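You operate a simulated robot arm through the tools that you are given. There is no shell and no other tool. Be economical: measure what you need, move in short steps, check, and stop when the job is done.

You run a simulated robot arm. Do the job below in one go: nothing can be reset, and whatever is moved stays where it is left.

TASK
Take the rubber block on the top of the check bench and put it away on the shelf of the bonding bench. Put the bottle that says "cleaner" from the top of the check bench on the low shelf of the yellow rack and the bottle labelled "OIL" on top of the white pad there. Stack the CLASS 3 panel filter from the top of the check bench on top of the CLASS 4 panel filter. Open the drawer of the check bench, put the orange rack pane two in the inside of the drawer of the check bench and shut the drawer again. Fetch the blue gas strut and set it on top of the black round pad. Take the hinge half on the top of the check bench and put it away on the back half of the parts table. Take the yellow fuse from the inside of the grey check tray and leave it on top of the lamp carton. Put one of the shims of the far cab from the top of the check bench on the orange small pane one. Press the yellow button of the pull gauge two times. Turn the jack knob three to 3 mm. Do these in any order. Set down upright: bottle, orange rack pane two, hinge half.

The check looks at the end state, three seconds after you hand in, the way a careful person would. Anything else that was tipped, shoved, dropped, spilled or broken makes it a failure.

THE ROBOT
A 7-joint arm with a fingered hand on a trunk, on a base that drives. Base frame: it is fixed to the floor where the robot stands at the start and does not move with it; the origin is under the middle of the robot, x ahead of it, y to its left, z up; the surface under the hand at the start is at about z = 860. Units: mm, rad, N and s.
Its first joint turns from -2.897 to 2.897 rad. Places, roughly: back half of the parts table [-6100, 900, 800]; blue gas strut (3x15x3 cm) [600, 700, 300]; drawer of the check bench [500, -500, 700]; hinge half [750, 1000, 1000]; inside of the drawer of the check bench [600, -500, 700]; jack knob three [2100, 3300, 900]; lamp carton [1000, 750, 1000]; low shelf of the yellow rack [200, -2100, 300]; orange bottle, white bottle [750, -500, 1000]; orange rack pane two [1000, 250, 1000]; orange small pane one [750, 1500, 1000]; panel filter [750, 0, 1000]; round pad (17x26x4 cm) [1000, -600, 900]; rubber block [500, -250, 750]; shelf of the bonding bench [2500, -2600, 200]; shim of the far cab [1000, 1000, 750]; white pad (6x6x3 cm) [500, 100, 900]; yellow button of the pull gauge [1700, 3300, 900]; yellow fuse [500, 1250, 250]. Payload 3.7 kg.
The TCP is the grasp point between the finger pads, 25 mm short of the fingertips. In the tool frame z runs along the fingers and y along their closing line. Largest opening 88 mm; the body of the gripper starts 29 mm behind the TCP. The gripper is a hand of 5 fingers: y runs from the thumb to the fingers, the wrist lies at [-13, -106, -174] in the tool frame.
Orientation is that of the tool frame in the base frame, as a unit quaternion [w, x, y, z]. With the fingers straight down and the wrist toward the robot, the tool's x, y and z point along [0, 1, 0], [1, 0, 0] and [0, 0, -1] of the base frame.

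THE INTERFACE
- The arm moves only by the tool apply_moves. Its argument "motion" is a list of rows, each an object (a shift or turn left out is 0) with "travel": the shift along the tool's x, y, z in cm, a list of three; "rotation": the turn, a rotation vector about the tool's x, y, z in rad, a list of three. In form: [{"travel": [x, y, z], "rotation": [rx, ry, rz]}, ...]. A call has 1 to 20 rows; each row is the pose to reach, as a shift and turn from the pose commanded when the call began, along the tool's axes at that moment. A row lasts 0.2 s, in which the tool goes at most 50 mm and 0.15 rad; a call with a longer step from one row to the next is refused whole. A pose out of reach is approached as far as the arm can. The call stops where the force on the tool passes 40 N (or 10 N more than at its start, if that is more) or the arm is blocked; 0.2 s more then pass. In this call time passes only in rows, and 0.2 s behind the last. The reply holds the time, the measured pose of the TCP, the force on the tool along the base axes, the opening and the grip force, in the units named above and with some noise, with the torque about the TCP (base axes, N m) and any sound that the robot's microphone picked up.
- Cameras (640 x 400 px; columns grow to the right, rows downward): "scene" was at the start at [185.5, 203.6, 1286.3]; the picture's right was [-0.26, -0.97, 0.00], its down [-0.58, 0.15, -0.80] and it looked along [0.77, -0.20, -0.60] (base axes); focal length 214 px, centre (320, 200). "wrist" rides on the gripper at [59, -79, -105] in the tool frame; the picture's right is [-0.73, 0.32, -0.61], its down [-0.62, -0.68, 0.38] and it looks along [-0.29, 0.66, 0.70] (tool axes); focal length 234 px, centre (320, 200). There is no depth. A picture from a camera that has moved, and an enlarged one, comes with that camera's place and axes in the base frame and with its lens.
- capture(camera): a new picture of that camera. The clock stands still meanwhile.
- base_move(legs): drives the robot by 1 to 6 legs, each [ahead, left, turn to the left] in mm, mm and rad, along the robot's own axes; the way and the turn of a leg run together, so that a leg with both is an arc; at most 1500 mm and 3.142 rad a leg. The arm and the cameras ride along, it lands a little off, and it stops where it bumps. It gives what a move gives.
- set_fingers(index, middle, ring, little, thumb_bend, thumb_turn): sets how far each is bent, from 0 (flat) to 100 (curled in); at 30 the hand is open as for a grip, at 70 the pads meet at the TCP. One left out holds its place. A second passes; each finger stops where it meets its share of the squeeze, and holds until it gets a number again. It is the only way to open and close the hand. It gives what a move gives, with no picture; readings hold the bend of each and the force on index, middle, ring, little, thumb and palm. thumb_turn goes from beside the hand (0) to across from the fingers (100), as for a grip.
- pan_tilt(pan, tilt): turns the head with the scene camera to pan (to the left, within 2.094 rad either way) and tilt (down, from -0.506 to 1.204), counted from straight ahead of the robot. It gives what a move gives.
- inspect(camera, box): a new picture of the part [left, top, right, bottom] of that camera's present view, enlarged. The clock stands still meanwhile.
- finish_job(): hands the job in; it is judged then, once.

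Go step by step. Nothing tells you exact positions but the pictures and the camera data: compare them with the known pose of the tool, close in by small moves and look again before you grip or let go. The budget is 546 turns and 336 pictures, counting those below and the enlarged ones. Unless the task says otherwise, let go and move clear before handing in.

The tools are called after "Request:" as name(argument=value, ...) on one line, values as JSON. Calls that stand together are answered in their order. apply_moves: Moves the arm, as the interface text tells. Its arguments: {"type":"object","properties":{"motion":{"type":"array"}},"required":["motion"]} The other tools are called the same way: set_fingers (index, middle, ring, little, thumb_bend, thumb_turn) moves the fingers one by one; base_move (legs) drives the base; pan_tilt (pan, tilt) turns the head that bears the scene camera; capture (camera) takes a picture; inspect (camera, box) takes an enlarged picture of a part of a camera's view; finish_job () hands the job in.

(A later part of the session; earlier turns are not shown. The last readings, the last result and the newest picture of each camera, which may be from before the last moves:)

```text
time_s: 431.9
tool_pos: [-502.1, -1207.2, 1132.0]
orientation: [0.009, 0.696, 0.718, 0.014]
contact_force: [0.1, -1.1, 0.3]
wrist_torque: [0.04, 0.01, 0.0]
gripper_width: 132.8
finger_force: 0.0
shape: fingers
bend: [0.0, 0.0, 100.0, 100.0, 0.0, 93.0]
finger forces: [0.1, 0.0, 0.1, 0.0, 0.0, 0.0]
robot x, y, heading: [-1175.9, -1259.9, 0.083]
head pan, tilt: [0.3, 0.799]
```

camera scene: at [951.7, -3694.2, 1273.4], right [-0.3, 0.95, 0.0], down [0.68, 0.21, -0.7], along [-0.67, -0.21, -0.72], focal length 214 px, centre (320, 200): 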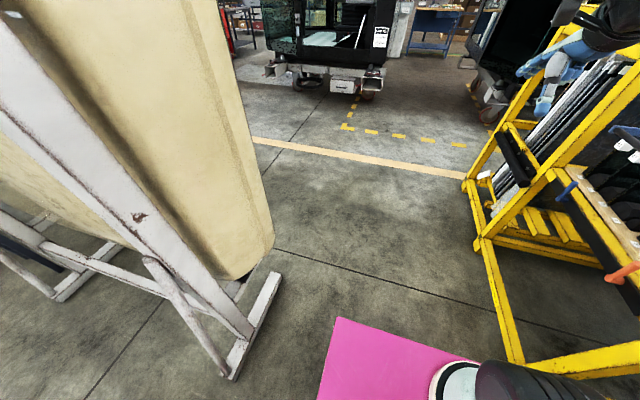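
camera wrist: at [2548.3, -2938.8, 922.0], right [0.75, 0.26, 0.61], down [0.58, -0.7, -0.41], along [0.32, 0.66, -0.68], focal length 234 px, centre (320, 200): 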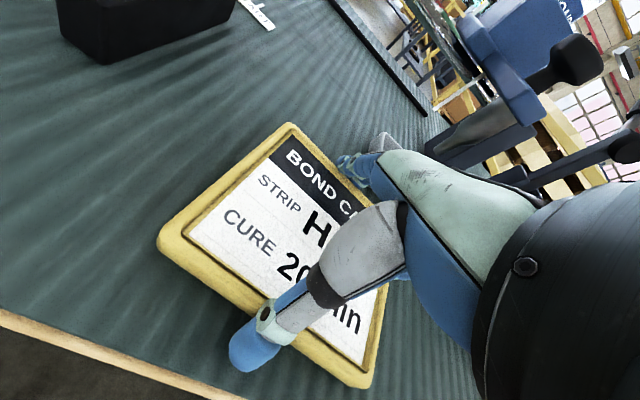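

Request:
base_move(legs=[[0, 0, -0.083], [700, 0, 0], [0, 1500, 0], [0, 600, 0]])

Request:
pan_tilt(pan=0.1, tilt=0.75)

Request:
capture(camera="scene")

```text
time_s: 446.4
tool_pos: [205.0, 849.4, 1131.7]
orientation: [0.008, 0.723, 0.69, 0.013]
contact_force: [-0.4, 0.0, 0.5]
wrist_torque: [-0.03, -0.04, 0.0]
gripper_width: 133.1
finger_force: 0.0
shape: fingers
bend: [0.0, 0.0, 100.0, 100.0, 0.0, 93.0]
finger forces: [0.0, 0.1, 0.0, 0.0, 0.1, 0.0]
robot x, y, heading: [-475.9, 845.0, 0.005]
head pan, tilt: [0.3, 0.799]
```

```text
time_s: 447.1
tool_pos: [207.6, 849.5, 1131.3]
orientation: [0.009, 0.723, 0.69, 0.013]
contact_force: [0.8, 0.2, 0.3]
wrist_torque: [0.03, -0.01, 0.0]
gripper_width: 132.8
finger_force: 0.1
shape: fingers
bend: [0.0, 0.0, 100.0, 100.0, 0.0, 93.0]
finger forces: [0.1, 0.0, 0.0, 0.0, 0.0, 0.1]
robot x, y, heading: [-471.3, 846.5, 0.001]
head pan, tilt: [0.099, 0.75]
```

```text
88 pictures are left
camera scene: at [-290.6, 1081.5, 1277.4], right [0.1, -0.99, 0.0], down [-0.68, -0.07, -0.73], along [0.73, 0.08, -0.68], focal length 214 px, centre (320, 200)
```

scene: 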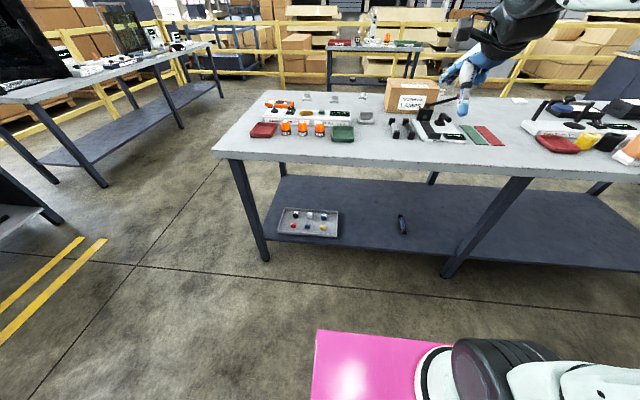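

Request:
inspect(camera="scene", box=[260, 190, 440, 270])

```text
3.56 times, centred on (350, 230) of scene
camera zoom: at [-290.6, 1081.5, 1277.4], right [0.1, -0.99, 0.0], down [-0.68, -0.07, -0.73], along [0.73, 0.08, -0.68], focal length 763 px, centre (213, 93)
```

zoom: 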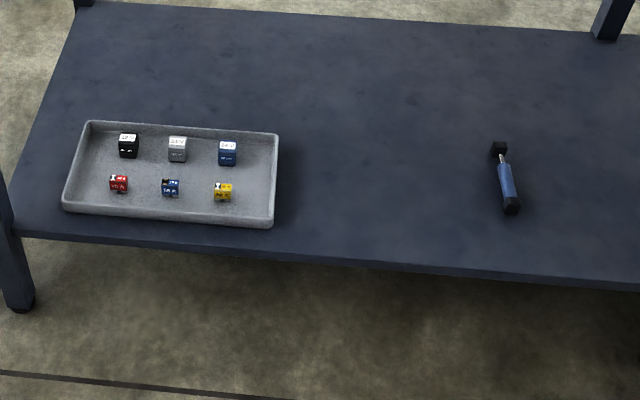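

Strut lies along x, from (566, 662) to (697, 662), on the shelf; the yellow fuse is at about (546, 1150). To reach under the bench I'll stretch the arm low in front, then drive in. Backing up and lowering first.

Request:
base_move(legs=[[-285, -77, 0]])

Request:
set_fingers(index=38, middle=38, ring=38, little=38, thumb_bend=38)

Request:
apply_moves(motion=[{"travel": [-0.6, 1.7, 4.5], "rotation": [0, 0, 0.057]}, {"travel": [-1.3, 3.4, 9], "rotation": [0, 0, 0.114]}, {"travel": [-2, 5.1, 13.5], "rotation": [0, 0, 0.17]}, {"travel": [-2.6, 6.8, 18], "rotation": [0, 0, 0.23]}, {"travel": [-3.3, 8.5, 22.5], "rotation": [0, 0, 0.285]}, {"travel": [-4, 10.2, 27], "rotation": [0, 0, 0.34]}, {"travel": [-4.6, 11.9, 31.5], "rotation": [0, 0, 0.4]}, {"travel": [-5.3, 13.6, 36], "rotation": [0, 0, 0.455]}, {"travel": [-6, 15.3, 40.5], "rotation": [0, 0, 0.51]}, {"travel": [-6.6, 17, 45], "rotation": [0, 0, 0.57]}])

```text
time_s: 449.1
tool_pos: [-79.9, 767.8, 1132.1]
orientation: [0.009, 0.726, 0.688, 0.013]
contact_force: [-0.1, 1.2, 1.0]
wrist_torque: [0.01, -0.02, 0.0]
gripper_width: 132.9
finger_force: 0.1
shape: fingers
bend: [0.0, 0.0, 100.0, 100.0, 0.0, 93.0]
finger forces: [0.0, 0.0, 0.0, 0.0, 0.1, 0.1]
robot x, y, heading: [-759.9, 769.6, -0.004]
head pan, tilt: [0.099, 0.75]
```

```text
time_s: 450.1
tool_pos: [-79.9, 768.5, 1132.4]
orientation: [0.008, 0.725, 0.688, 0.014]
contact_force: [-0.3, -0.2, -0.2]
wrist_torque: [-0.01, -0.02, 0.02]
gripper_width: 69.0
finger_force: 0.0
shape: fingers
bend: [38.0, 38.0, 38.0, 38.0, 38.0, 93.0]
finger forces: [0.0, 0.1, 0.1, 0.0, 0.0, 0.0]
robot x, y, heading: [-758.8, 766.6, -0.004]
head pan, tilt: [0.099, 0.75]
```

```text
time_s: 452.3
tool_pos: [103.6, 695.1, 687.3]
orientation: [0.005, 0.889, 0.458, 0.015]
contact_force: [0.4, -1.0, -0.8]
wrist_torque: [-0.02, 0.02, -0.02]
gripper_width: 68.9
finger_force: 0.0
shape: fingers
bend: [38.0, 38.0, 38.0, 38.0, 38.0, 93.0]
finger forces: [0.0, 0.1, 0.1, 0.0, 0.0, 0.0]
robot x, y, heading: [-764.1, 770.0, -0.005]
head pan, tilt: [0.099, 0.75]
```

Request:
apply_moves(motion=[{"travel": [0.4, 1.2, 3.6], "rotation": [0, 0, 0.045]}, {"travel": [0.8, 2.5, 7.2], "rotation": [0, 0, 0.09]}, {"travel": [1.2, 3.7, 10.8], "rotation": [0, 0, 0.13]}, {"travel": [1.6, 5, 14.4], "rotation": [0, 0, 0.17]}, {"travel": [2, 6.2, 18], "rotation": [0, 0, 0.22]}, {"travel": [2.4, 7.5, 21.6], "rotation": [0, 0, 0.26]}, {"travel": [2.8, 8.7, 25.2], "rotation": [0, 0, 0.3]}, {"travel": [3.1, 10, 28.7], "rotation": [0, 0, 0.34]}])

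Request:
apply_moves(motion=[{"travel": [0, 0, 2]}, {"travel": [0, 0, 4]}, {"travel": [0, 0, 6]}])

Request:
capture(camera="scene")

```text
time_s: 454.1
tool_pos: [208.1, 663.9, 403.2]
orientation: [0.002, 0.954, 0.3, 0.015]
contact_force: [-0.3, -0.8, -1.0]
wrist_torque: [0.02, 0.01, 0.01]
gripper_width: 68.9
finger_force: 0.0
shape: fingers
bend: [38.0, 38.0, 38.0, 38.0, 38.0, 93.0]
finger forces: [0.0, 0.0, 0.0, 0.0, 0.0, 0.0]
robot x, y, heading: [-759.6, 766.4, -0.005]
head pan, tilt: [0.099, 0.75]
```

```text
time_s: 454.9
tool_pos: [210.4, 663.9, 342.7]
orientation: [0.002, 0.954, 0.3, 0.016]
contact_force: [0.6, -0.3, 0.5]
wrist_torque: [-0.02, 0.02, 0.0]
gripper_width: 69.0
finger_force: 0.0
shape: fingers
bend: [38.0, 38.0, 38.0, 38.0, 38.0, 93.0]
finger forces: [0.0, 0.0, 0.0, 0.1, 0.0, 0.0]
robot x, y, heading: [-758.8, 769.8, 0.003]
head pan, tilt: [0.099, 0.75]
```

```text
86 pictures are left
camera scene: at [-575.1, 1002.7, 1277.4], right [0.1, -1.0, 0.0], down [-0.68, -0.07, -0.73], along [0.73, 0.07, -0.68], focal length 214 px, centre (320, 200)
```

scene: 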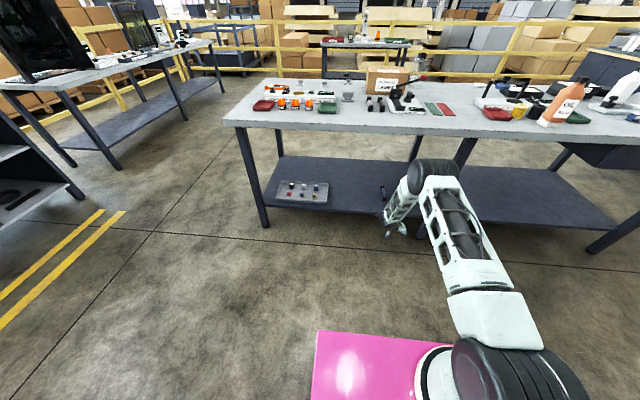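

Posture is good. Extending a bit more so the elbow stays in front of the bench edge, then driving in.

Request:
apply_moves(motion=[{"travel": [1.5, 1, 0.5]}, {"travel": [3.4, 2.4, 1]}])

Request:
base_move(legs=[[220, 0, 0]])

Request:
capture(camera="scene")

Request:
capture(camera="wrist")

```text
time_s: 455.5
tool_pos: [253.0, 663.6, 334.8]
orientation: [0.002, 0.954, 0.3, 0.016]
contact_force: [-0.1, -0.6, -0.3]
wrist_torque: [0.0, 0.0, 0.01]
gripper_width: 68.9
finger_force: 0.0
shape: fingers
bend: [38.0, 38.0, 38.0, 38.0, 38.0, 93.0]
finger forces: [0.1, 0.0, 0.0, 0.0, 0.0, 0.1]
robot x, y, heading: [-756.9, 766.7, -0.005]
head pan, tilt: [0.099, 0.75]
```

```text
time_s: 457.2
tool_pos: [477.6, 664.0, 334.5]
orientation: [0.003, 0.954, 0.299, 0.016]
contact_force: [0.4, -0.2, 0.1]
wrist_torque: [-0.02, -0.02, 0.02]
gripper_width: 68.8
finger_force: 0.0
shape: fingers
bend: [38.0, 38.0, 38.0, 38.0, 38.0, 93.0]
finger forces: [0.0, 0.0, 0.1, 0.0, 0.0, 0.0]
robot x, y, heading: [-535.5, 766.2, -0.001]
head pan, tilt: [0.099, 0.75]
```

```text
85 pictures are left
camera scene: at [-351.1, 1002.4, 1277.4], right [0.1, -1.0, 0.0], down [-0.68, -0.07, -0.73], along [0.73, 0.07, -0.68], focal length 214 px, centre (320, 200)
```

scene: 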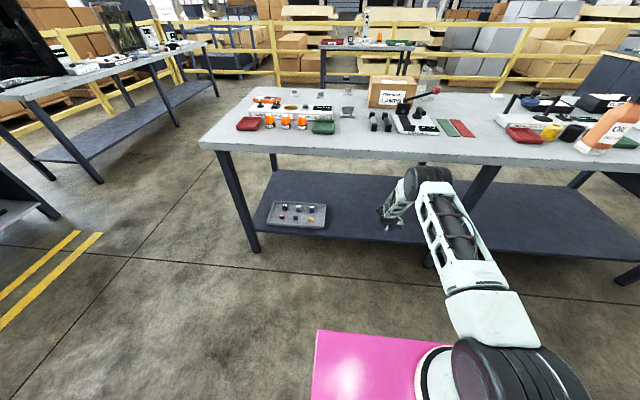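

```text
84 pictures are left
camera wrist: at [475.4, 761.3, 440.3], right [-0.43, -0.68, 0.59], down [-0.89, 0.2, -0.41], along [0.16, -0.7, -0.7], focal length 234 px, centre (320, 200)
```

wrist: 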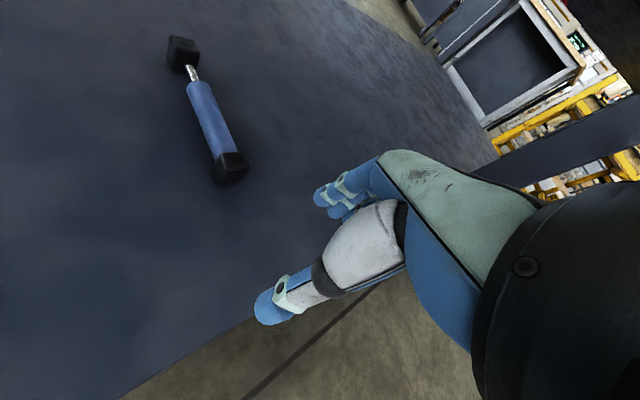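

Request:
base_move(legs=[[95, 5, 0]])

Request:
apply_moves(motion=[{"travel": [0.9, 0.7, 1]}, {"travel": [1.6, 1.2, 2]}])

Request:
capture(camera="wrist")

```text
time_s: 458.5
tool_pos: [568.7, 669.2, 330.8]
orientation: [0.001, 0.954, 0.299, 0.014]
contact_force: [0.5, 0.5, -0.2]
wrist_torque: [-0.02, 0.02, 0.0]
gripper_width: 69.0
finger_force: 0.2
shape: fingers
bend: [38.0, 38.0, 38.0, 38.0, 38.0, 93.0]
finger forces: [0.0, 0.0, 0.0, 0.0, 0.1, 0.0]
robot x, y, heading: [-440.0, 771.1, -0.004]
head pan, tilt: [0.099, 0.75]
stopped in leg 1: the robot was blocked; the commanded pose is now the measured one
```

```text
time_s: 459.1
tool_pos: [590.3, 668.4, 312.6]
orientation: [0.001, 0.953, 0.301, 0.013]
contact_force: [0.1, 0.1, -0.1]
wrist_torque: [0.02, -0.02, -0.02]
gripper_width: 68.9
finger_force: 0.0
shape: fingers
bend: [38.0, 38.0, 38.0, 38.0, 38.0, 93.0]
finger forces: [0.0, 0.0, 0.0, 0.0, 0.0, 0.0]
robot x, y, heading: [-440.0, 772.7, 0.004]
head pan, tilt: [0.099, 0.75]
```

```text
83 pictures are left
camera wrist: at [589.1, 766.2, 417.0], right [-0.43, -0.68, 0.59], down [-0.89, 0.2, -0.41], along [0.16, -0.7, -0.7], focal length 234 px, centre (320, 200)
```

wrist: 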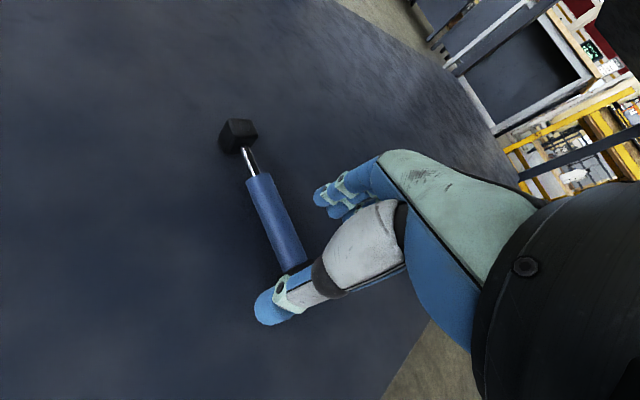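

Request:
apply_moves(motion=[{"travel": [0.6, 0.5, 1]}, {"travel": [1.0, 0.8, 2]}, {"travel": [1.0, 0.8, 2.6]}])

Request:
apply_moves(motion=[{"travel": [0, 0, 0.4]}, {"travel": [0, 0, 0.8]}])

```text
time_s: 459.9
tool_pos: [602.2, 669.3, 286.2]
orientation: [0.001, 0.954, 0.301, 0.014]
contact_force: [-0.3, 0.3, 0.3]
wrist_torque: [-0.03, 0.02, -0.02]
gripper_width: 68.8
finger_force: 0.0
shape: fingers
bend: [38.0, 38.0, 38.0, 38.0, 38.0, 93.0]
finger forces: [0.1, 0.0, 0.1, 0.0, 0.0, 0.0]
robot x, y, heading: [-440.3, 773.3, -0.004]
head pan, tilt: [0.099, 0.75]
```

```text
time_s: 460.5
tool_pos: [602.4, 668.2, 279.2]
orientation: [0.002, 0.954, 0.3, 0.013]
contact_force: [0.2, -0.1, 1.2]
wrist_torque: [-0.01, 0.0, -0.01]
gripper_width: 69.0
finger_force: 0.0
shape: fingers
bend: [38.0, 38.0, 38.0, 38.0, 38.0, 93.0]
finger forces: [0.0, 0.0, 0.0, 0.0, 0.1, 0.0]
robot x, y, heading: [-437.9, 774.7, -0.003]
head pan, tilt: [0.099, 0.75]
```

Request:
capture(camera="wrist")

```text
82 pictures are left
camera wrist: at [602.4, 766.1, 384.4], right [-0.43, -0.68, 0.59], down [-0.89, 0.2, -0.41], along [0.16, -0.7, -0.7], focal length 234 px, centre (320, 200)
```

wrist: 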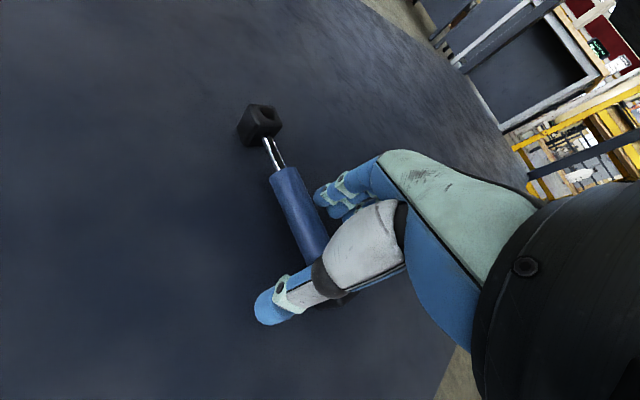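

Request:
apply_moves(motion=[{"travel": [0, 0, 0.5]}, {"travel": [0, 0, 0.9]}])

Request:
set_fingers(index=85, middle=85, ring=85, little=60, thumb_bend=85)

Request:
apply_moves(motion=[{"travel": [0, 0, -1]}, {"travel": [0, 0, -3]}, {"travel": [0, 0, -5.5]}])

Request:
capture(camera="wrist")

```text
time_s: 461.1
tool_pos: [602.8, 668.3, 269.3]
orientation: [0.002, 0.953, 0.302, 0.014]
contact_force: [0.4, 0.2, 0.5]
wrist_torque: [-0.01, 0.01, 0.02]
gripper_width: 68.8
finger_force: 0.1
shape: fingers
bend: [38.0, 38.0, 38.0, 38.0, 38.0, 93.0]
finger forces: [0.1, 0.0, 0.0, 0.1, 0.1, 0.0]
robot x, y, heading: [-437.4, 769.1, -0.002]
head pan, tilt: [0.099, 0.75]
```

```text
time_s: 462.1
tool_pos: [603.8, 669.8, 269.3]
orientation: [0.0, 0.954, 0.301, 0.013]
contact_force: [0.4, 0.5, -2.2]
wrist_torque: [0.01, 0.01, 0.01]
gripper_width: 5.3
finger_force: 21.9
shape: fingers
bend: [78.0, 79.0, 85.0, 60.0, 74.0, 86.0]
finger forces: [12.6, 9.3, 0.6, 0.0, 21.8, 0.0]
robot x, y, heading: [-440.9, 773.3, 0.001]
head pan, tilt: [0.099, 0.75]
```

```text
time_s: 462.9
tool_pos: [601.0, 667.5, 324.7]
orientation: [0.001, 0.954, 0.3, 0.013]
contact_force: [0.3, -0.8, -1.7]
wrist_torque: [0.0, 0.0, 0.0]
gripper_width: 5.4
finger_force: 22.3
shape: fingers
bend: [78.0, 80.0, 85.0, 60.0, 74.0, 86.0]
finger forces: [13.0, 8.9, 0.9, 0.0, 21.9, 0.0]
robot x, y, heading: [-442.3, 774.0, 0.002]
head pan, tilt: [0.099, 0.75]
```

```text
81 pictures are left
camera wrist: at [600.7, 764.8, 430.6], right [-0.42, -0.68, 0.59], down [-0.89, 0.2, -0.4], along [0.16, -0.7, -0.7], focal length 234 px, centre (320, 200)
```

wrist: 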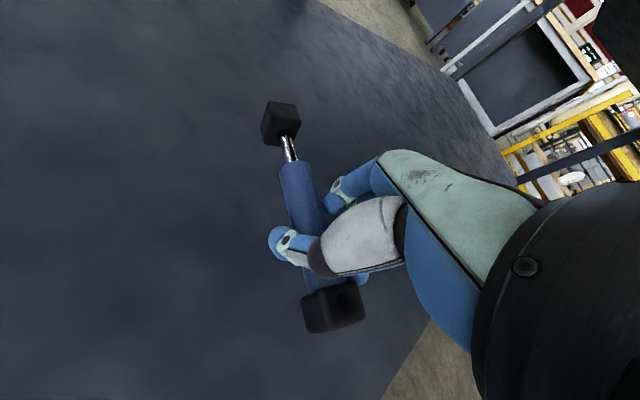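

Strut is gripped. Backing out, raising the arm and driving to the right end of the bench for the round pad.

Request:
base_move(legs=[[-345, 0, 0]])

Request:
apply_moves(motion=[{"travel": [-0.8, -0.6, -4.5], "rotation": [0, 0, -0.03]}, {"travel": [-1.6, -1.2, -9], "rotation": [0, 0, -0.08]}, {"travel": [-2.4, -1.8, -13.5], "rotation": [0, 0, -0.13]}, {"travel": [-3.2, -2.4, -18], "rotation": [0, 0, -0.18]}, {"travel": [-4, -3, -22.5], "rotation": [0, 0, -0.23]}, {"travel": [-4.8, -3.6, -27], "rotation": [0, 0, -0.28]}, {"travel": [-5.6, -4.2, -31.5], "rotation": [0, 0, -0.33]}, {"travel": [-6.4, -4.8, -36], "rotation": [0, 0, -0.38]}, {"travel": [-7.2, -5.4, -40.5], "rotation": [0, 0, -0.43]}, {"travel": [-8, -6, -45], "rotation": [0, 0, -0.48]}, {"travel": [-8.8, -6.6, -49.5], "rotation": [0, 0, -0.53]}, {"travel": [-9.6, -7.2, -54], "rotation": [0, 0, -0.58]}, {"travel": [-10.4, -7.8, -58.5], "rotation": [0, 0, -0.63]}, {"travel": [-11.2, -8.4, -63], "rotation": [0, 0, -0.68]}, {"travel": [-12, -9, -67.5], "rotation": [0, 0, -0.73]}, {"travel": [-13, -9.8, -72], "rotation": [0, 0, -0.78]}, {"travel": [-14, -10.6, -76.5], "rotation": [0, 0, -0.83]}, {"travel": [-15, -11.4, -81], "rotation": [0, 0, -0.88]}])

Request:
base_move(legs=[[0, -1100, 0], [700, 0, 0]])

Request:
pan_tilt(pan=-0.45, tilt=0.55)

Request:
capture(camera="scene")

```text
time_s: 465.2
tool_pos: [258.2, 678.9, 325.1]
orientation: [0.001, 0.952, 0.307, 0.014]
contact_force: [0.2, 0.5, -0.6]
wrist_torque: [-0.03, 0.03, 0.0]
gripper_width: 5.4
finger_force: 22.7
shape: fingers
bend: [78.0, 80.0, 85.0, 60.0, 74.0, 86.0]
finger forces: [13.0, 9.0, 0.9, 0.1, 21.9, 0.0]
robot x, y, heading: [-781.8, 773.3, 0.01]
head pan, tilt: [0.099, 0.75]
```

```text
time_s: 469.0
tool_pos: [47.7, 678.3, 1129.7]
orientation: [0.006, 0.73, 0.683, 0.01]
contact_force: [-0.2, 0.2, -1.5]
wrist_torque: [-0.04, 0.01, 0.0]
gripper_width: 4.9
finger_force: 22.8
shape: fingers
bend: [78.0, 80.0, 85.0, 60.0, 74.0, 86.0]
finger forces: [13.2, 8.8, 1.0, 0.0, 22.3, 0.0]
robot x, y, heading: [-784.7, 772.8, 0.012]
head pan, tilt: [0.099, 0.75]
```

```text
time_s: 478.0
tool_pos: [744.8, -449.9, 1129.9]
orientation: [0.006, 0.737, 0.676, 0.011]
contact_force: [-0.6, -0.6, -1.4]
wrist_torque: [-0.02, 0.04, -0.01]
gripper_width: 4.9
finger_force: 22.2
shape: fingers
bend: [78.0, 80.0, 85.0, 60.0, 74.0, 86.0]
finger forces: [13.0, 8.8, 1.0, 0.0, 22.2, 0.0]
robot x, y, heading: [-84.9, -338.5, -0.009]
head pan, tilt: [0.099, 0.75]
```

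```text
time_s: 479.0
tool_pos: [745.7, -449.2, 1130.8]
orientation: [0.007, 0.737, 0.676, 0.011]
contact_force: [-0.3, 0.9, -1.7]
wrist_torque: [-0.03, 0.06, -0.02]
gripper_width: 5.1
finger_force: 22.5
shape: fingers
bend: [78.0, 80.0, 85.0, 60.0, 74.0, 86.0]
finger forces: [13.2, 8.9, 0.9, 0.0, 22.3, 0.0]
robot x, y, heading: [-89.3, -340.2, -0.005]
head pan, tilt: [-0.45, 0.55]
```

```text
80 pictures are left
camera scene: at [96.2, -155.3, 1294.8], right [-0.44, -0.9, 0.0], down [-0.47, 0.23, -0.85], along [0.77, -0.37, -0.52], focal length 214 px, centre (320, 200)
```

scene: 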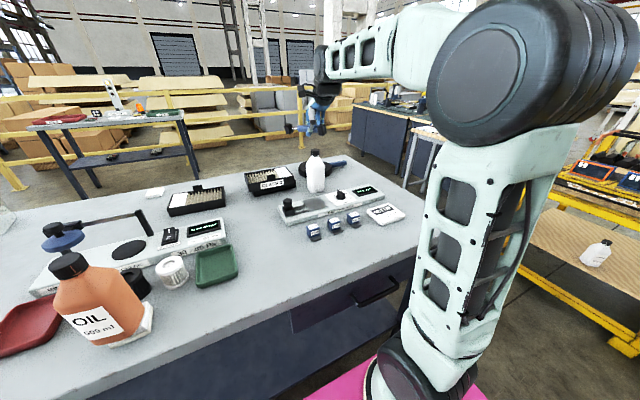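

Request:
inspect(camera="scene", box=[240, 100, 380, 220])

Request:
capture(camera="wrist")

```text
3.33 times, centred on (310, 160) of scene
camera zoom: at [96.2, -155.3, 1294.8], right [-0.44, -0.9, 0.0], down [-0.47, 0.23, -0.85], along [0.77, -0.37, -0.52], focal length 715 px, centre (353, 333)
```

zoom: 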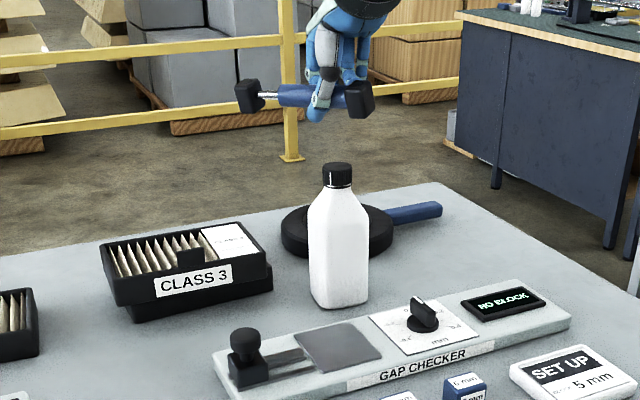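

```text
78 pictures are left
camera wrist: at [667.6, -385.1, 1233.7], right [0.24, -0.75, 0.61], down [-0.72, -0.56, -0.4], along [0.65, -0.34, -0.68], focal length 234 px, centre (320, 200)
```

wrist: 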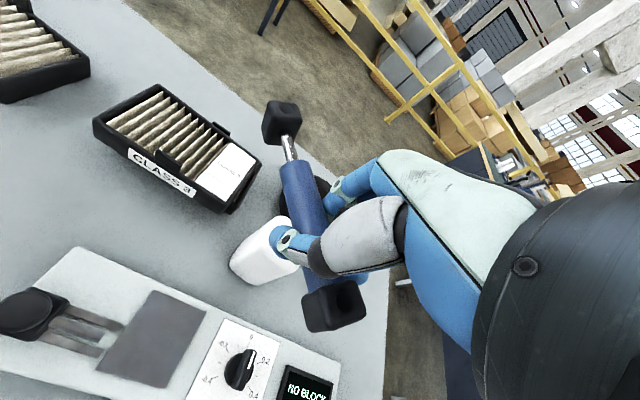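

The pad's disc is centred near (935, -540), behind the second white bottle. Moving the strut high over it.

Request:
apply_moves(motion=[{"travel": [-2, 4.3, 0]}, {"travel": [-4, 8.6, 0]}, {"travel": [-6, 12.9, 0]}, {"travel": [-8, 17.2, 0]}, {"travel": [-9.6, 20.3, 0]}, {"travel": [-9.6, 20.3, 4.5]}, {"travel": [-9.6, 20.3, 9]}, {"travel": [-9.6, 20.3, 13.5]}])

Request:
inspect(camera="scene", box=[240, 100, 380, 220])

Request:
capture(camera="wrist")

```text
time_s: 480.8
tool_pos: [941.5, -564.8, 999.3]
orientation: [0.007, 0.736, 0.676, 0.012]
contact_force: [-0.4, -0.2, -0.3]
wrist_torque: [-0.01, 0.01, -0.01]
gripper_width: 4.8
finger_force: 22.7
shape: fingers
bend: [78.0, 80.0, 85.0, 60.0, 75.0, 86.0]
finger forces: [12.9, 8.8, 1.4, 0.0, 22.6, 0.1]
robot x, y, heading: [-87.3, -340.9, -0.01]
head pan, tilt: [-0.45, 0.55]
```

```text
3.33 times, centred on (310, 160) of scene
camera zoom: at [96.1, -155.4, 1294.8], right [-0.44, -0.9, 0.0], down [-0.47, 0.23, -0.85], along [0.77, -0.38, -0.52], focal length 715 px, centre (353, 333)
```

zoom: 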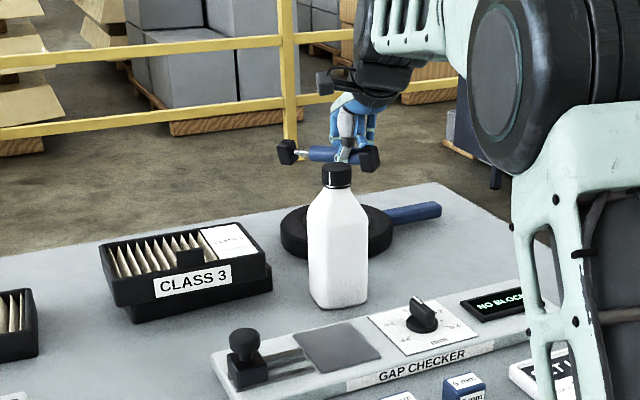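

```text
76 pictures are left
camera wrist: at [864.6, -498.9, 1103.9], right [0.24, -0.75, 0.61], down [-0.72, -0.56, -0.41], along [0.65, -0.34, -0.68], focal length 234 px, centre (320, 200)
```

wrist: 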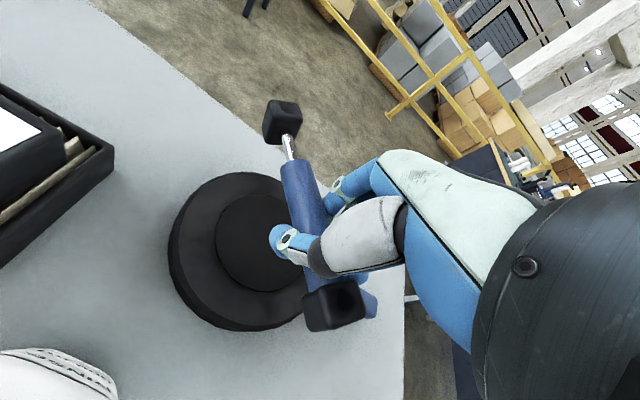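

Disc centre by wrist view is about (963, -555). Adjusting and lowering.

Request:
apply_moves(motion=[{"travel": [-0.5, 2, 2]}, {"travel": [-0.5, 2, 5]}, {"travel": [-0.5, 2, 6.5]}])

Request:
apply_moves(motion=[{"travel": [0, 0, 0.4]}, {"travel": [0, 0, 0.8]}, {"travel": [0, 0, 1.2]}, {"travel": [0, 0, 1.6]}])

Request:
capture(camera="wrist")

```text
time_s: 481.6
tool_pos: [964.4, -569.7, 935.3]
orientation: [0.007, 0.737, 0.676, 0.012]
contact_force: [0.3, -0.5, 0.1]
wrist_torque: [-0.03, 0.02, 0.02]
gripper_width: 4.8
finger_force: 22.8
shape: fingers
bend: [78.0, 80.0, 85.0, 60.0, 75.0, 86.0]
finger forces: [12.9, 8.8, 1.4, 0.0, 22.6, 0.1]
robot x, y, heading: [-84.5, -342.8, -0.004]
head pan, tilt: [-0.45, 0.55]
```

```text
time_s: 482.6
tool_pos: [964.5, -569.9, 919.2]
orientation: [0.007, 0.736, 0.676, 0.011]
contact_force: [0.6, -1.3, 0.0]
wrist_torque: [0.01, -0.01, 0.01]
gripper_width: 4.8
finger_force: 22.5
shape: fingers
bend: [79.0, 80.0, 85.0, 60.0, 75.0, 86.0]
finger forces: [12.3, 9.6, 0.3, 0.0, 22.2, 0.0]
robot x, y, heading: [-84.1, -339.6, -0.004]
head pan, tilt: [-0.45, 0.55]
```

```text
75 pictures are left
camera wrist: at [887.2, -504.7, 1022.7], right [0.24, -0.75, 0.61], down [-0.72, -0.56, -0.4], along [0.65, -0.34, -0.68], focal length 234 px, centre (320, 200)
```

wrist: 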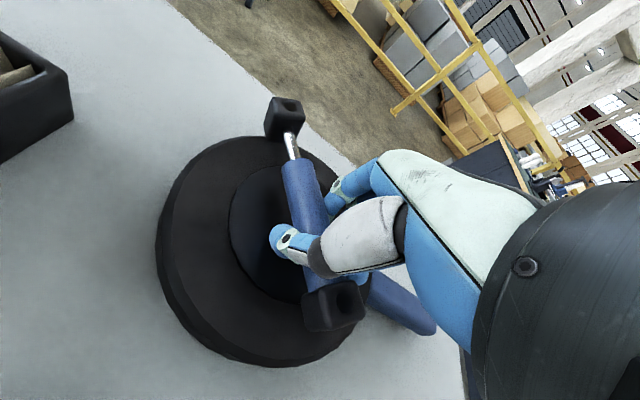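

Request:
apply_moves(motion=[{"travel": [0.3, -1.1, 0]}, {"travel": [0.6, -2.2, 0]}])

Request:
apply_moves(motion=[{"travel": [0, 0, 0.4]}, {"travel": [0, 0, 0.8]}, {"travel": [0, 0, 1.2]}, {"travel": [0, 0, 1.5]}])

```text
time_s: 483.2
tool_pos: [941.3, -560.6, 918.5]
orientation: [0.007, 0.737, 0.676, 0.011]
contact_force: [0.6, -0.6, 0.3]
wrist_torque: [0.02, -0.04, -0.02]
gripper_width: 4.4
finger_force: 21.9
shape: fingers
bend: [79.0, 80.0, 85.0, 60.0, 75.0, 86.0]
finger forces: [12.6, 9.7, 0.3, 0.0, 22.5, 0.1]
robot x, y, heading: [-86.7, -338.5, -0.001]
head pan, tilt: [-0.45, 0.55]
```

```text
time_s: 484.0
tool_pos: [942.3, -561.2, 914.4]
orientation: [0.012, 0.737, 0.676, 0.014]
contact_force: [-6.1, -0.1, 14.6]
wrist_torque: [0.28, 0.15, 0.13]
gripper_width: 3.7
finger_force: 27.5
shape: fingers
bend: [79.0, 80.0, 85.0, 60.0, 78.0, 86.0]
finger forces: [11.3, 8.6, 0.4, 0.0, 35.4, 0.1]
robot x, y, heading: [-84.1, -340.0, -0.004]
head pan, tilt: [-0.45, 0.55]
stopped in row 3: the force on the tool passed its limit at 43 N (the readings are from after the stop); the commanded pose is now the measured one
```

Contact. Releasing and lifting off.

Request:
apply_moves(motion=[{"travel": [0, 0, -0.2]}])

Request:
set_fingers(index=60, middle=60, ring=60, little=50, thumb_bend=52, thumb_turn=98)

Request:
apply_moves(motion=[{"travel": [0, 0, -3]}, {"travel": [0, 0, -7]}, {"travel": [0, 0, -11.5]}, {"travel": [0, 0, -16]}, {"travel": [0, 0, -20.5]}])

Request:
capture(camera="wrist")

```text
time_s: 484.4
tool_pos: [941.8, -560.9, 915.1]
orientation: [0.011, 0.738, 0.674, 0.014]
contact_force: [-4.9, -0.1, 14.3]
wrist_torque: [0.29, 0.12, 0.09]
gripper_width: 3.7
finger_force: 27.9
shape: fingers
bend: [79.0, 80.0, 85.0, 60.0, 78.0, 86.0]
finger forces: [11.3, 8.7, 0.5, 0.0, 35.1, 0.0]
robot x, y, heading: [-89.1, -341.1, -0.004]
head pan, tilt: [-0.45, 0.55]
```

```text
time_s: 485.1
tool_pos: [944.8, -557.2, 920.7]
orientation: [0.014, 0.736, 0.676, 0.018]
contact_force: [5.7, 4.8, 14.9]
wrist_torque: [0.23, 0.05, -0.08]
gripper_width: 16.1
finger_force: 8.8
shape: fingers
bend: [60.0, 60.0, 60.0, 50.0, 63.0, 95.0]
finger forces: [0.6, 0.5, 0.0, 0.1, 15.4, 0.1]
robot x, y, heading: [-88.3, -340.7, -0.006]
head pan, tilt: [-0.45, 0.55]
stopped: the force on the tool passed its limit at 41 N (the readings are from after the stop); the commanded pose is now the measured one
```

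```text
time_s: 486.3
tool_pos: [935.9, -561.6, 1123.6]
orientation: [0.011, 0.736, 0.677, 0.016]
contact_force: [0.6, -1.0, -0.3]
wrist_torque: [0.01, -0.03, -0.01]
gripper_width: 28.3
finger_force: 0.1
shape: fingers
bend: [60.0, 60.0, 60.0, 50.0, 52.0, 98.0]
finger forces: [0.0, 0.1, 0.0, 0.0, 0.0, 0.0]
robot x, y, heading: [-87.6, -343.0, -0.004]
head pan, tilt: [-0.45, 0.55]
```

```text
74 pictures are left
camera wrist: at [856.6, -496.5, 1225.4], right [0.24, -0.75, 0.61], down [-0.72, -0.56, -0.41], along [0.66, -0.34, -0.67], focal length 234 px, centre (320, 200)
```

wrist: 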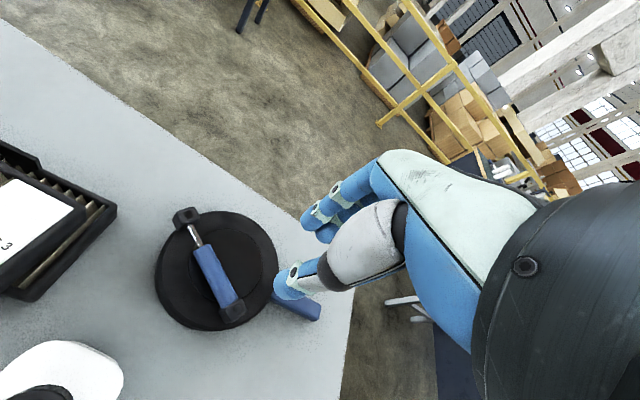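

Strut rests on the black round pad. Next the fuse: I drive back left and check space behind me near the cab.

Request:
base_move(legs=[[-420, 0, 0.004], [0, 1480, 0]])

Request:
pan_tilt(pan=2.09, tilt=0.6)

Request:
capture(camera="scene")

```text
time_s: 495.9
tool_pos: [536.7, 922.0, 1124.1]
orientation: [0.013, 0.742, 0.67, 0.016]
contact_force: [0.3, -0.2, -0.1]
wrist_torque: [0.0, 0.0, 0.0]
gripper_width: 28.3
finger_force: 0.0
shape: fingers
bend: [60.0, 60.0, 60.0, 50.0, 52.0, 98.0]
finger forces: [0.1, 0.0, 0.1, 0.1, 0.1, 0.0]
robot x, y, heading: [-483.2, 1159.4, -0.021]
head pan, tilt: [-0.45, 0.55]
```

```text
time_s: 498.2
tool_pos: [534.9, 922.4, 1124.1]
orientation: [0.013, 0.743, 0.669, 0.016]
contact_force: [0.2, 0.2, 0.6]
wrist_torque: [0.01, 0.01, -0.02]
gripper_width: 28.1
finger_force: 0.1
shape: fingers
bend: [60.0, 60.0, 60.0, 50.0, 52.0, 98.0]
finger forces: [0.0, 0.1, 0.1, 0.0, 0.0, 0.0]
robot x, y, heading: [-482.4, 1156.4, -0.02]
head pan, tilt: [2.089, 0.6]
```

```text
73 pictures are left
camera scene: at [-418.8, 1459.8, 1290.3], right [0.88, 0.48, 0.0], down [0.27, -0.5, -0.83], along [-0.39, 0.73, -0.56], focal length 214 px, centre (320, 200)
```

scene: 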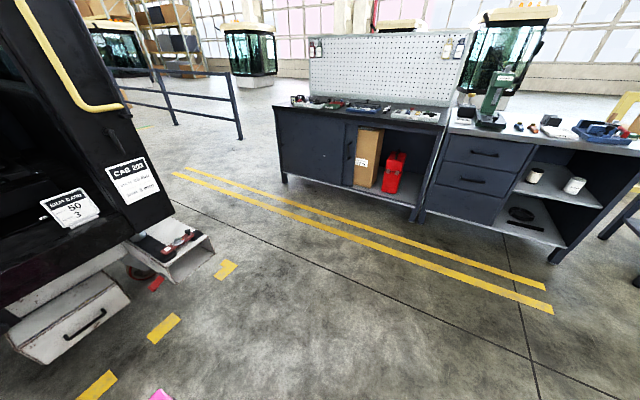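

The cab is well clear (x<-1600). Backing up and lowering the arm in front of the bench, aligned with the fuse tray.

Request:
base_move(legs=[[-215, 14, 0.02]])

Request:
apply_moves(motion=[{"travel": [3, -0.5, 3], "rotation": [0, 0, -0.03]}, {"travel": [6, -1, 6], "rotation": [0, 0, -0.06]}, {"travel": [9, -1.5, 9.5], "rotation": [0, 0, -0.1]}, {"travel": [12, -2, 13], "rotation": [0, 0, -0.1]}, {"travel": [15, -2.2, 16.5], "rotation": [0, 0, -0.1]}, {"travel": [18, -2.4, 20], "rotation": [0, 0, -0.1]}, {"travel": [21, -2.6, 23.5], "rotation": [0, 0, -0.1]}, {"travel": [21.5, -2.6, 28], "rotation": [0, 0, -0.1]}, {"travel": [21.5, -2.6, 32.5], "rotation": [0, 0, -0.1]}, {"travel": [21.5, -2.6, 37], "rotation": [0, 0, -0.1]}, {"travel": [21.5, -2.6, 41.5], "rotation": [0, 0, -0.1]}, {"travel": [21.5, -2.6, 46], "rotation": [0, 0, -0.1]}])

Request:
apply_moves(motion=[{"travel": [0, 0, 4.5]}, {"travel": [0, 0, 9]}, {"travel": [0, 0, 13.5]}, {"travel": [0, 0, 18]}, {"travel": [0, 0, 22.5]}, {"travel": [0, 0, 27]}, {"travel": [0, 0, 31]}])

```text
time_s: 499.9
tool_pos: [319.6, 957.3, 1123.1]
orientation: [0.012, 0.736, 0.677, 0.017]
contact_force: [0.5, 1.4, 0.1]
wrist_torque: [-0.01, -0.02, -0.02]
gripper_width: 28.0
finger_force: 0.1
shape: fingers
bend: [60.0, 60.0, 60.0, 50.0, 52.0, 98.0]
finger forces: [0.0, 0.0, 0.0, 0.1, 0.0, 0.1]
robot x, y, heading: [-703.1, 1176.3, -0.003]
head pan, tilt: [2.089, 0.6]
```

```text
time_s: 502.5
tool_pos: [330.3, 1176.0, 662.9]
orientation: [0.014, 0.702, 0.712, 0.018]
contact_force: [-0.3, 0.3, 0.4]
wrist_torque: [0.02, 0.02, 0.02]
gripper_width: 28.2
finger_force: 0.1
shape: fingers
bend: [60.0, 60.0, 60.0, 50.0, 52.0, 98.0]
finger forces: [0.0, 0.0, 0.1, 0.0, 0.0, 0.0]
robot x, y, heading: [-707.0, 1178.0, -0.003]
head pan, tilt: [2.089, 0.6]
```

```text
time_s: 504.1
tool_pos: [342.5, 1177.9, 352.6]
orientation: [0.014, 0.701, 0.713, 0.016]
contact_force: [0.0, 0.3, 0.4]
wrist_torque: [-0.03, 0.03, -0.01]
gripper_width: 28.4
finger_force: 0.1
shape: fingers
bend: [60.0, 60.0, 60.0, 50.0, 52.0, 98.0]
finger forces: [0.0, 0.0, 0.0, 0.1, 0.1, 0.0]
robot x, y, heading: [-702.9, 1177.1, -0.007]
head pan, tilt: [2.089, 0.6]
```

Request:
base_move(legs=[[150, -20, 0]])

Request:
set_fingers(index=48, middle=48, ring=30, little=20, thumb_bend=48)

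Request:
capture(camera="wrist")

```text
time_s: 505.5
tool_pos: [493.0, 1156.8, 351.3]
orientation: [0.013, 0.701, 0.713, 0.015]
contact_force: [1.4, -0.4, 0.2]
wrist_torque: [0.02, 0.01, -0.02]
gripper_width: 28.3
finger_force: 0.1
shape: fingers
bend: [60.0, 60.0, 60.0, 50.0, 52.0, 98.0]
finger forces: [0.1, 0.0, 0.1, 0.0, 0.0, 0.0]
robot x, y, heading: [-549.9, 1153.5, 0.001]
head pan, tilt: [2.089, 0.6]
```

```text
time_s: 506.5
tool_pos: [493.3, 1156.3, 351.2]
orientation: [0.013, 0.701, 0.713, 0.016]
contact_force: [0.1, -0.3, 0.6]
wrist_torque: [0.0, 0.01, -0.02]
gripper_width: 45.4
finger_force: 0.0
shape: fingers
bend: [48.0, 48.0, 30.0, 20.0, 48.0, 98.0]
finger forces: [0.0, 0.1, 0.0, 0.1, 0.0, 0.0]
robot x, y, heading: [-551.2, 1153.6, -0.004]
head pan, tilt: [2.089, 0.6]
```

```text
72 pictures are left
camera wrist: at [408.4, 1213.5, 454.3], right [0.31, -0.72, 0.62], down [-0.66, -0.63, -0.41], along [0.69, -0.28, -0.67], focal length 234 px, centre (320, 200)
```

wrist: 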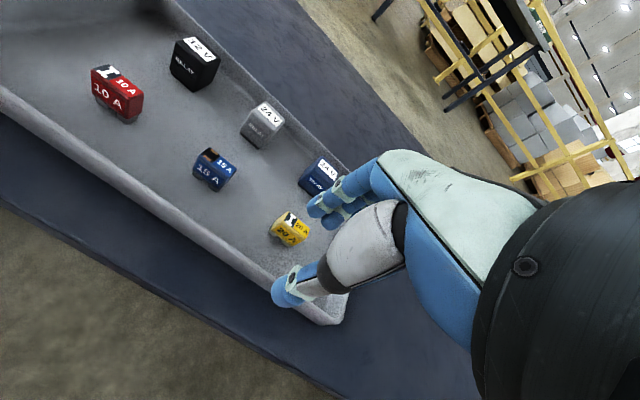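

Request:
inspect(camera="wrist", box=[240, 180, 360, 300])

```text
3.33 times, centred on (300, 240) of wrist
camera zoom: at [408.4, 1213.5, 454.3], right [0.31, -0.72, 0.62], down [-0.66, -0.63, -0.41], along [0.69, -0.28, -0.67], focal length 781 px, centre (387, 67)
```

zoom: 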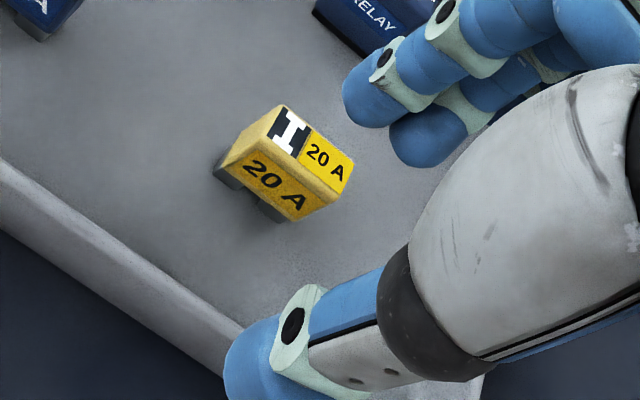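

Request:
base_move(legs=[[51, -5, 0]])

Request:
apply_moves(motion=[{"travel": [0, 0, 2.5]}, {"travel": [0, 0, 5]}])

Request:
capture(camera="wrist")

```text
time_s: 507.4
tool_pos: [545.6, 1151.1, 352.6]
orientation: [0.013, 0.702, 0.712, 0.017]
contact_force: [0.5, 0.1, 0.1]
wrist_torque: [0.0, 0.02, 0.0]
gripper_width: 45.6
finger_force: 0.1
shape: fingers
bend: [48.0, 48.0, 30.0, 20.0, 48.0, 98.0]
finger forces: [0.0, 0.1, 0.0, 0.0, 0.0, 0.1]
robot x, y, heading: [-494.4, 1147.8, -0.006]
head pan, tilt: [2.089, 0.6]
```

```text
time_s: 508.0
tool_pos: [548.4, 1152.0, 302.8]
orientation: [0.013, 0.702, 0.712, 0.016]
contact_force: [1.0, 0.5, 0.3]
wrist_torque: [0.01, 0.03, -0.05]
gripper_width: 45.4
finger_force: 0.2
shape: fingers
bend: [48.0, 48.0, 30.0, 20.0, 48.0, 98.0]
finger forces: [0.0, 0.0, 0.0, 0.1, 0.0, 0.0]
robot x, y, heading: [-501.4, 1149.5, 0.0]
head pan, tilt: [2.089, 0.6]
```

```text
70 pictures are left
camera wrist: at [463.6, 1208.8, 403.9], right [0.31, -0.72, 0.62], down [-0.66, -0.63, -0.41], along [0.69, -0.28, -0.67], focal length 234 px, centre (320, 200)
```

wrist: 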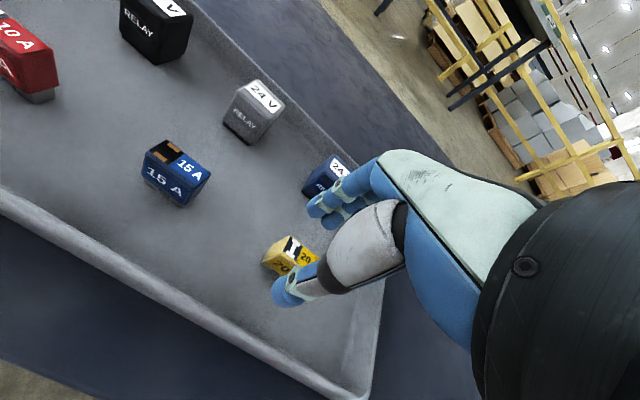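

Request:
apply_moves(motion=[{"travel": [-0.2, 0.3, 1.2]}, {"travel": [-0.2, 0.3, 2.4]}, {"travel": [-0.2, 0.3, 3.1]}])

Request:
set_fingers(index=85, middle=85, thumb_bend=85)

Request:
capture(camera="wrist")

```text
time_s: 508.8
tool_pos: [554.1, 1148.9, 272.7]
orientation: [0.015, 0.702, 0.712, 0.017]
contact_force: [0.0, -0.4, 8.2]
wrist_torque: [0.04, 0.29, -0.02]
gripper_width: 46.5
finger_force: 4.0
shape: fingers
bend: [48.0, 48.0, 30.0, 20.0, 48.0, 98.0]
finger forces: [0.0, 0.0, 0.0, 0.1, 8.4, 0.1]
robot x, y, heading: [-501.9, 1151.5, 0.003]
head pan, tilt: [2.089, 0.6]
```

```text
time_s: 509.8
tool_pos: [553.5, 1148.7, 272.7]
orientation: [0.014, 0.701, 0.713, 0.017]
contact_force: [4.2, -1.5, 14.8]
wrist_torque: [0.06, 0.42, 0.05]
gripper_width: 16.2
finger_force: 25.5
shape: fingers
bend: [82.0, 83.0, 30.0, 20.0, 53.0, 98.0]
finger forces: [8.6, 8.9, 0.0, 0.0, 33.1, 0.1]
robot x, y, heading: [-498.2, 1148.5, 0.002]
head pan, tilt: [2.089, 0.6]
```

```text
69 pictures are left
camera wrist: at [468.1, 1205.5, 374.8], right [0.31, -0.72, 0.62], down [-0.65, -0.63, -0.41], along [0.69, -0.28, -0.67], focal length 234 px, centre (320, 200)
```

wrist: 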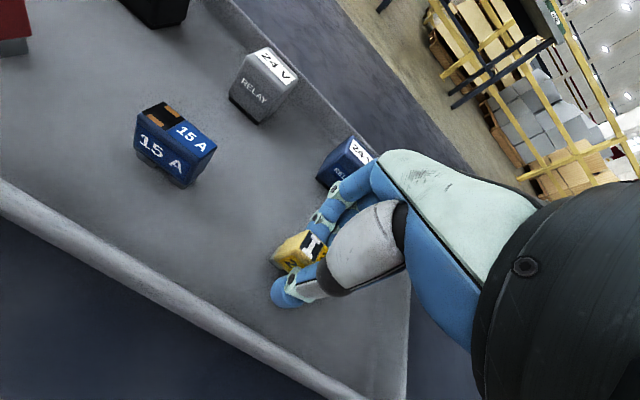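

Fuse is pinched. Lifting, backing out, and raising.

Request:
apply_moves(motion=[{"travel": [0, 0, -2]}, {"travel": [0, 0, -5]}, {"travel": [0, 0, -8]}])

Request:
base_move(legs=[[-250, 0, 0]])

Request:
apply_moves(motion=[{"travel": [0, -1, -4.5]}, {"travel": [0, -2, -9]}, {"travel": [0, -3, -13.5]}, {"travel": [0, -4, -18]}, {"travel": [0, -5, -22.5]}, {"travel": [0, -6, -27]}, {"travel": [0, -7, -31.5]}, {"travel": [0, -8, -36]}, {"travel": [0, -9, -40.5]}, {"travel": [0, -10, -45]}, {"travel": [0, -11, -49.5]}, {"travel": [0, -12, -54]}, {"travel": [0, -13, -58.5]}, {"travel": [0, -14, -63]}, {"travel": [0, -15, -67.5]}, {"travel": [0, -16, -72]}, {"travel": [0, -17, -76.5]}, {"travel": [0, -18, -81]}, {"travel": [0, -19, -85.5]}])

Request:
capture(camera="wrist")

```text
time_s: 510.6
tool_pos: [549.3, 1147.9, 350.2]
orientation: [0.013, 0.702, 0.712, 0.014]
contact_force: [0.1, 0.3, -0.3]
wrist_torque: [0.0, -0.01, 0.01]
gripper_width: 17.5
finger_force: 15.4
shape: fingers
bend: [83.0, 84.0, 30.0, 20.0, 52.0, 97.0]
finger forces: [8.7, 6.3, 0.1, 0.1, 15.0, 0.1]
robot x, y, heading: [-497.1, 1149.9, -0.005]
head pan, tilt: [2.089, 0.6]
```

```text
time_s: 512.4
tool_pos: [300.6, 1149.9, 351.7]
orientation: [0.013, 0.702, 0.712, 0.015]
contact_force: [0.5, -0.1, -0.7]
wrist_torque: [0.0, 0.0, -0.05]
gripper_width: 17.2
finger_force: 15.0
shape: fingers
bend: [83.0, 84.0, 30.0, 20.0, 52.0, 97.0]
finger forces: [8.8, 6.3, 0.0, 0.0, 15.0, 0.0]
robot x, y, heading: [-748.2, 1151.5, -0.002]
head pan, tilt: [2.089, 0.6]
```

```text
time_s: 516.4
tool_pos: [75.9, 1143.5, 1198.2]
orientation: [0.013, 0.701, 0.713, 0.015]
contact_force: [0.0, -0.2, -0.1]
wrist_torque: [0.0, 0.0, -0.01]
gripper_width: 17.9
finger_force: 14.8
shape: fingers
bend: [83.0, 84.0, 30.0, 20.0, 51.0, 97.0]
finger forces: [8.4, 6.3, 0.1, 0.0, 14.8, 0.1]
robot x, y, heading: [-746.8, 1151.9, -0.005]
head pan, tilt: [2.089, 0.6]
```

```text
68 pictures are left
camera wrist: at [-7.1, 1199.9, 1299.1], right [0.31, -0.72, 0.62], down [-0.66, -0.63, -0.41], along [0.69, -0.28, -0.67], focal length 234 px, centre (320, 200)
```

wrist: 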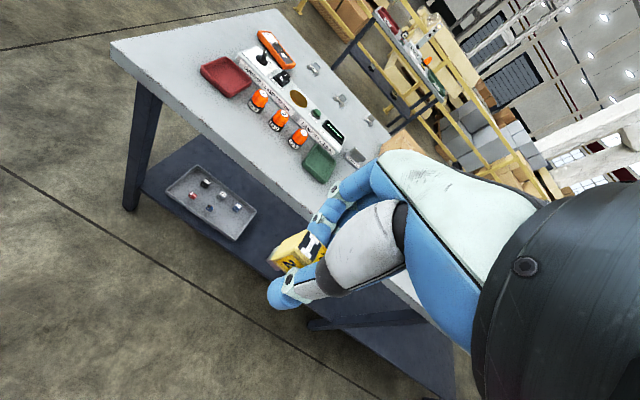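

Fuse held. Driving to the carton.

Request:
base_move(legs=[[0, -330, 0], [690, 0, 0]])

Request:
pan_tilt(pan=0.05, tilt=0.55)

Request:
capture(camera="scene")

Request:
capture(camera="wrist")

```text
time_s: 522.0
tool_pos: [765.8, 805.9, 1196.7]
orientation: [0.013, 0.702, 0.712, 0.016]
contact_force: [-0.2, 0.0, -0.7]
wrist_torque: [0.03, -0.02, -0.04]
gripper_width: 17.8
finger_force: 14.7
shape: fingers
bend: [83.0, 84.0, 30.0, 20.0, 51.0, 97.0]
finger forces: [8.4, 6.5, 0.0, 0.0, 14.8, 0.1]
robot x, y, heading: [-57.1, 815.8, -0.006]
head pan, tilt: [2.089, 0.6]
```

```text
time_s: 524.0
tool_pos: [768.1, 806.1, 1196.5]
orientation: [0.012, 0.702, 0.712, 0.016]
contact_force: [0.6, -0.2, -0.2]
wrist_torque: [-0.01, -0.02, 0.04]
gripper_width: 17.8
finger_force: 15.2
shape: fingers
bend: [83.0, 84.0, 30.0, 20.0, 51.0, 97.0]
finger forces: [8.4, 6.5, 0.1, 0.0, 14.7, 0.0]
robot x, y, heading: [-61.3, 811.4, -0.007]
head pan, tilt: [0.051, 0.55]
```

```text
67 pictures are left
camera scene: at [133.6, 1044.5, 1294.8], right [0.05, -1.0, 0.0], down [-0.52, -0.02, -0.85], along [0.85, 0.04, -0.52], focal length 214 px, centre (320, 200)
```

scene: 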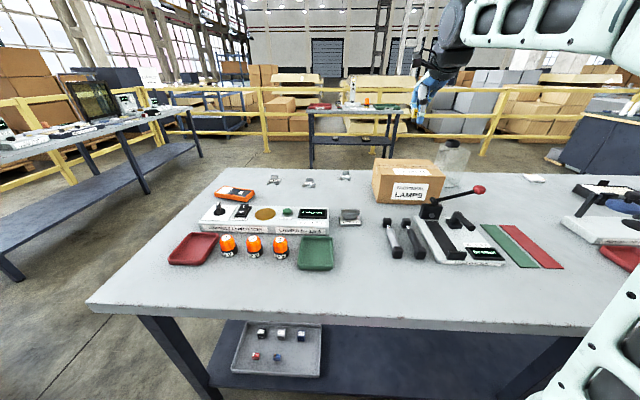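

```text
66 pictures are left
camera wrist: at [681.9, 863.8, 1299.0], right [0.31, -0.72, 0.62], down [-0.66, -0.63, -0.41], along [0.69, -0.28, -0.67], focal length 234 px, centre (320, 200)
```

wrist: 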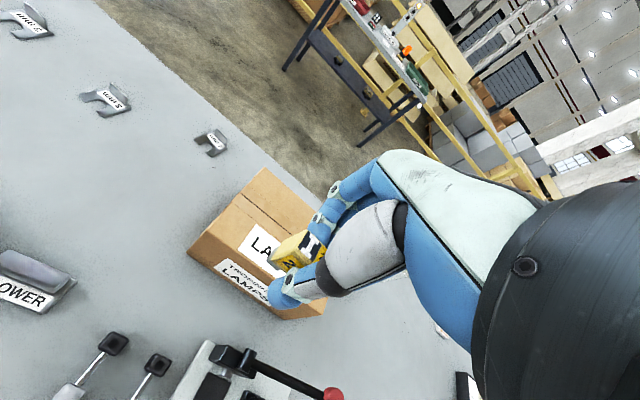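

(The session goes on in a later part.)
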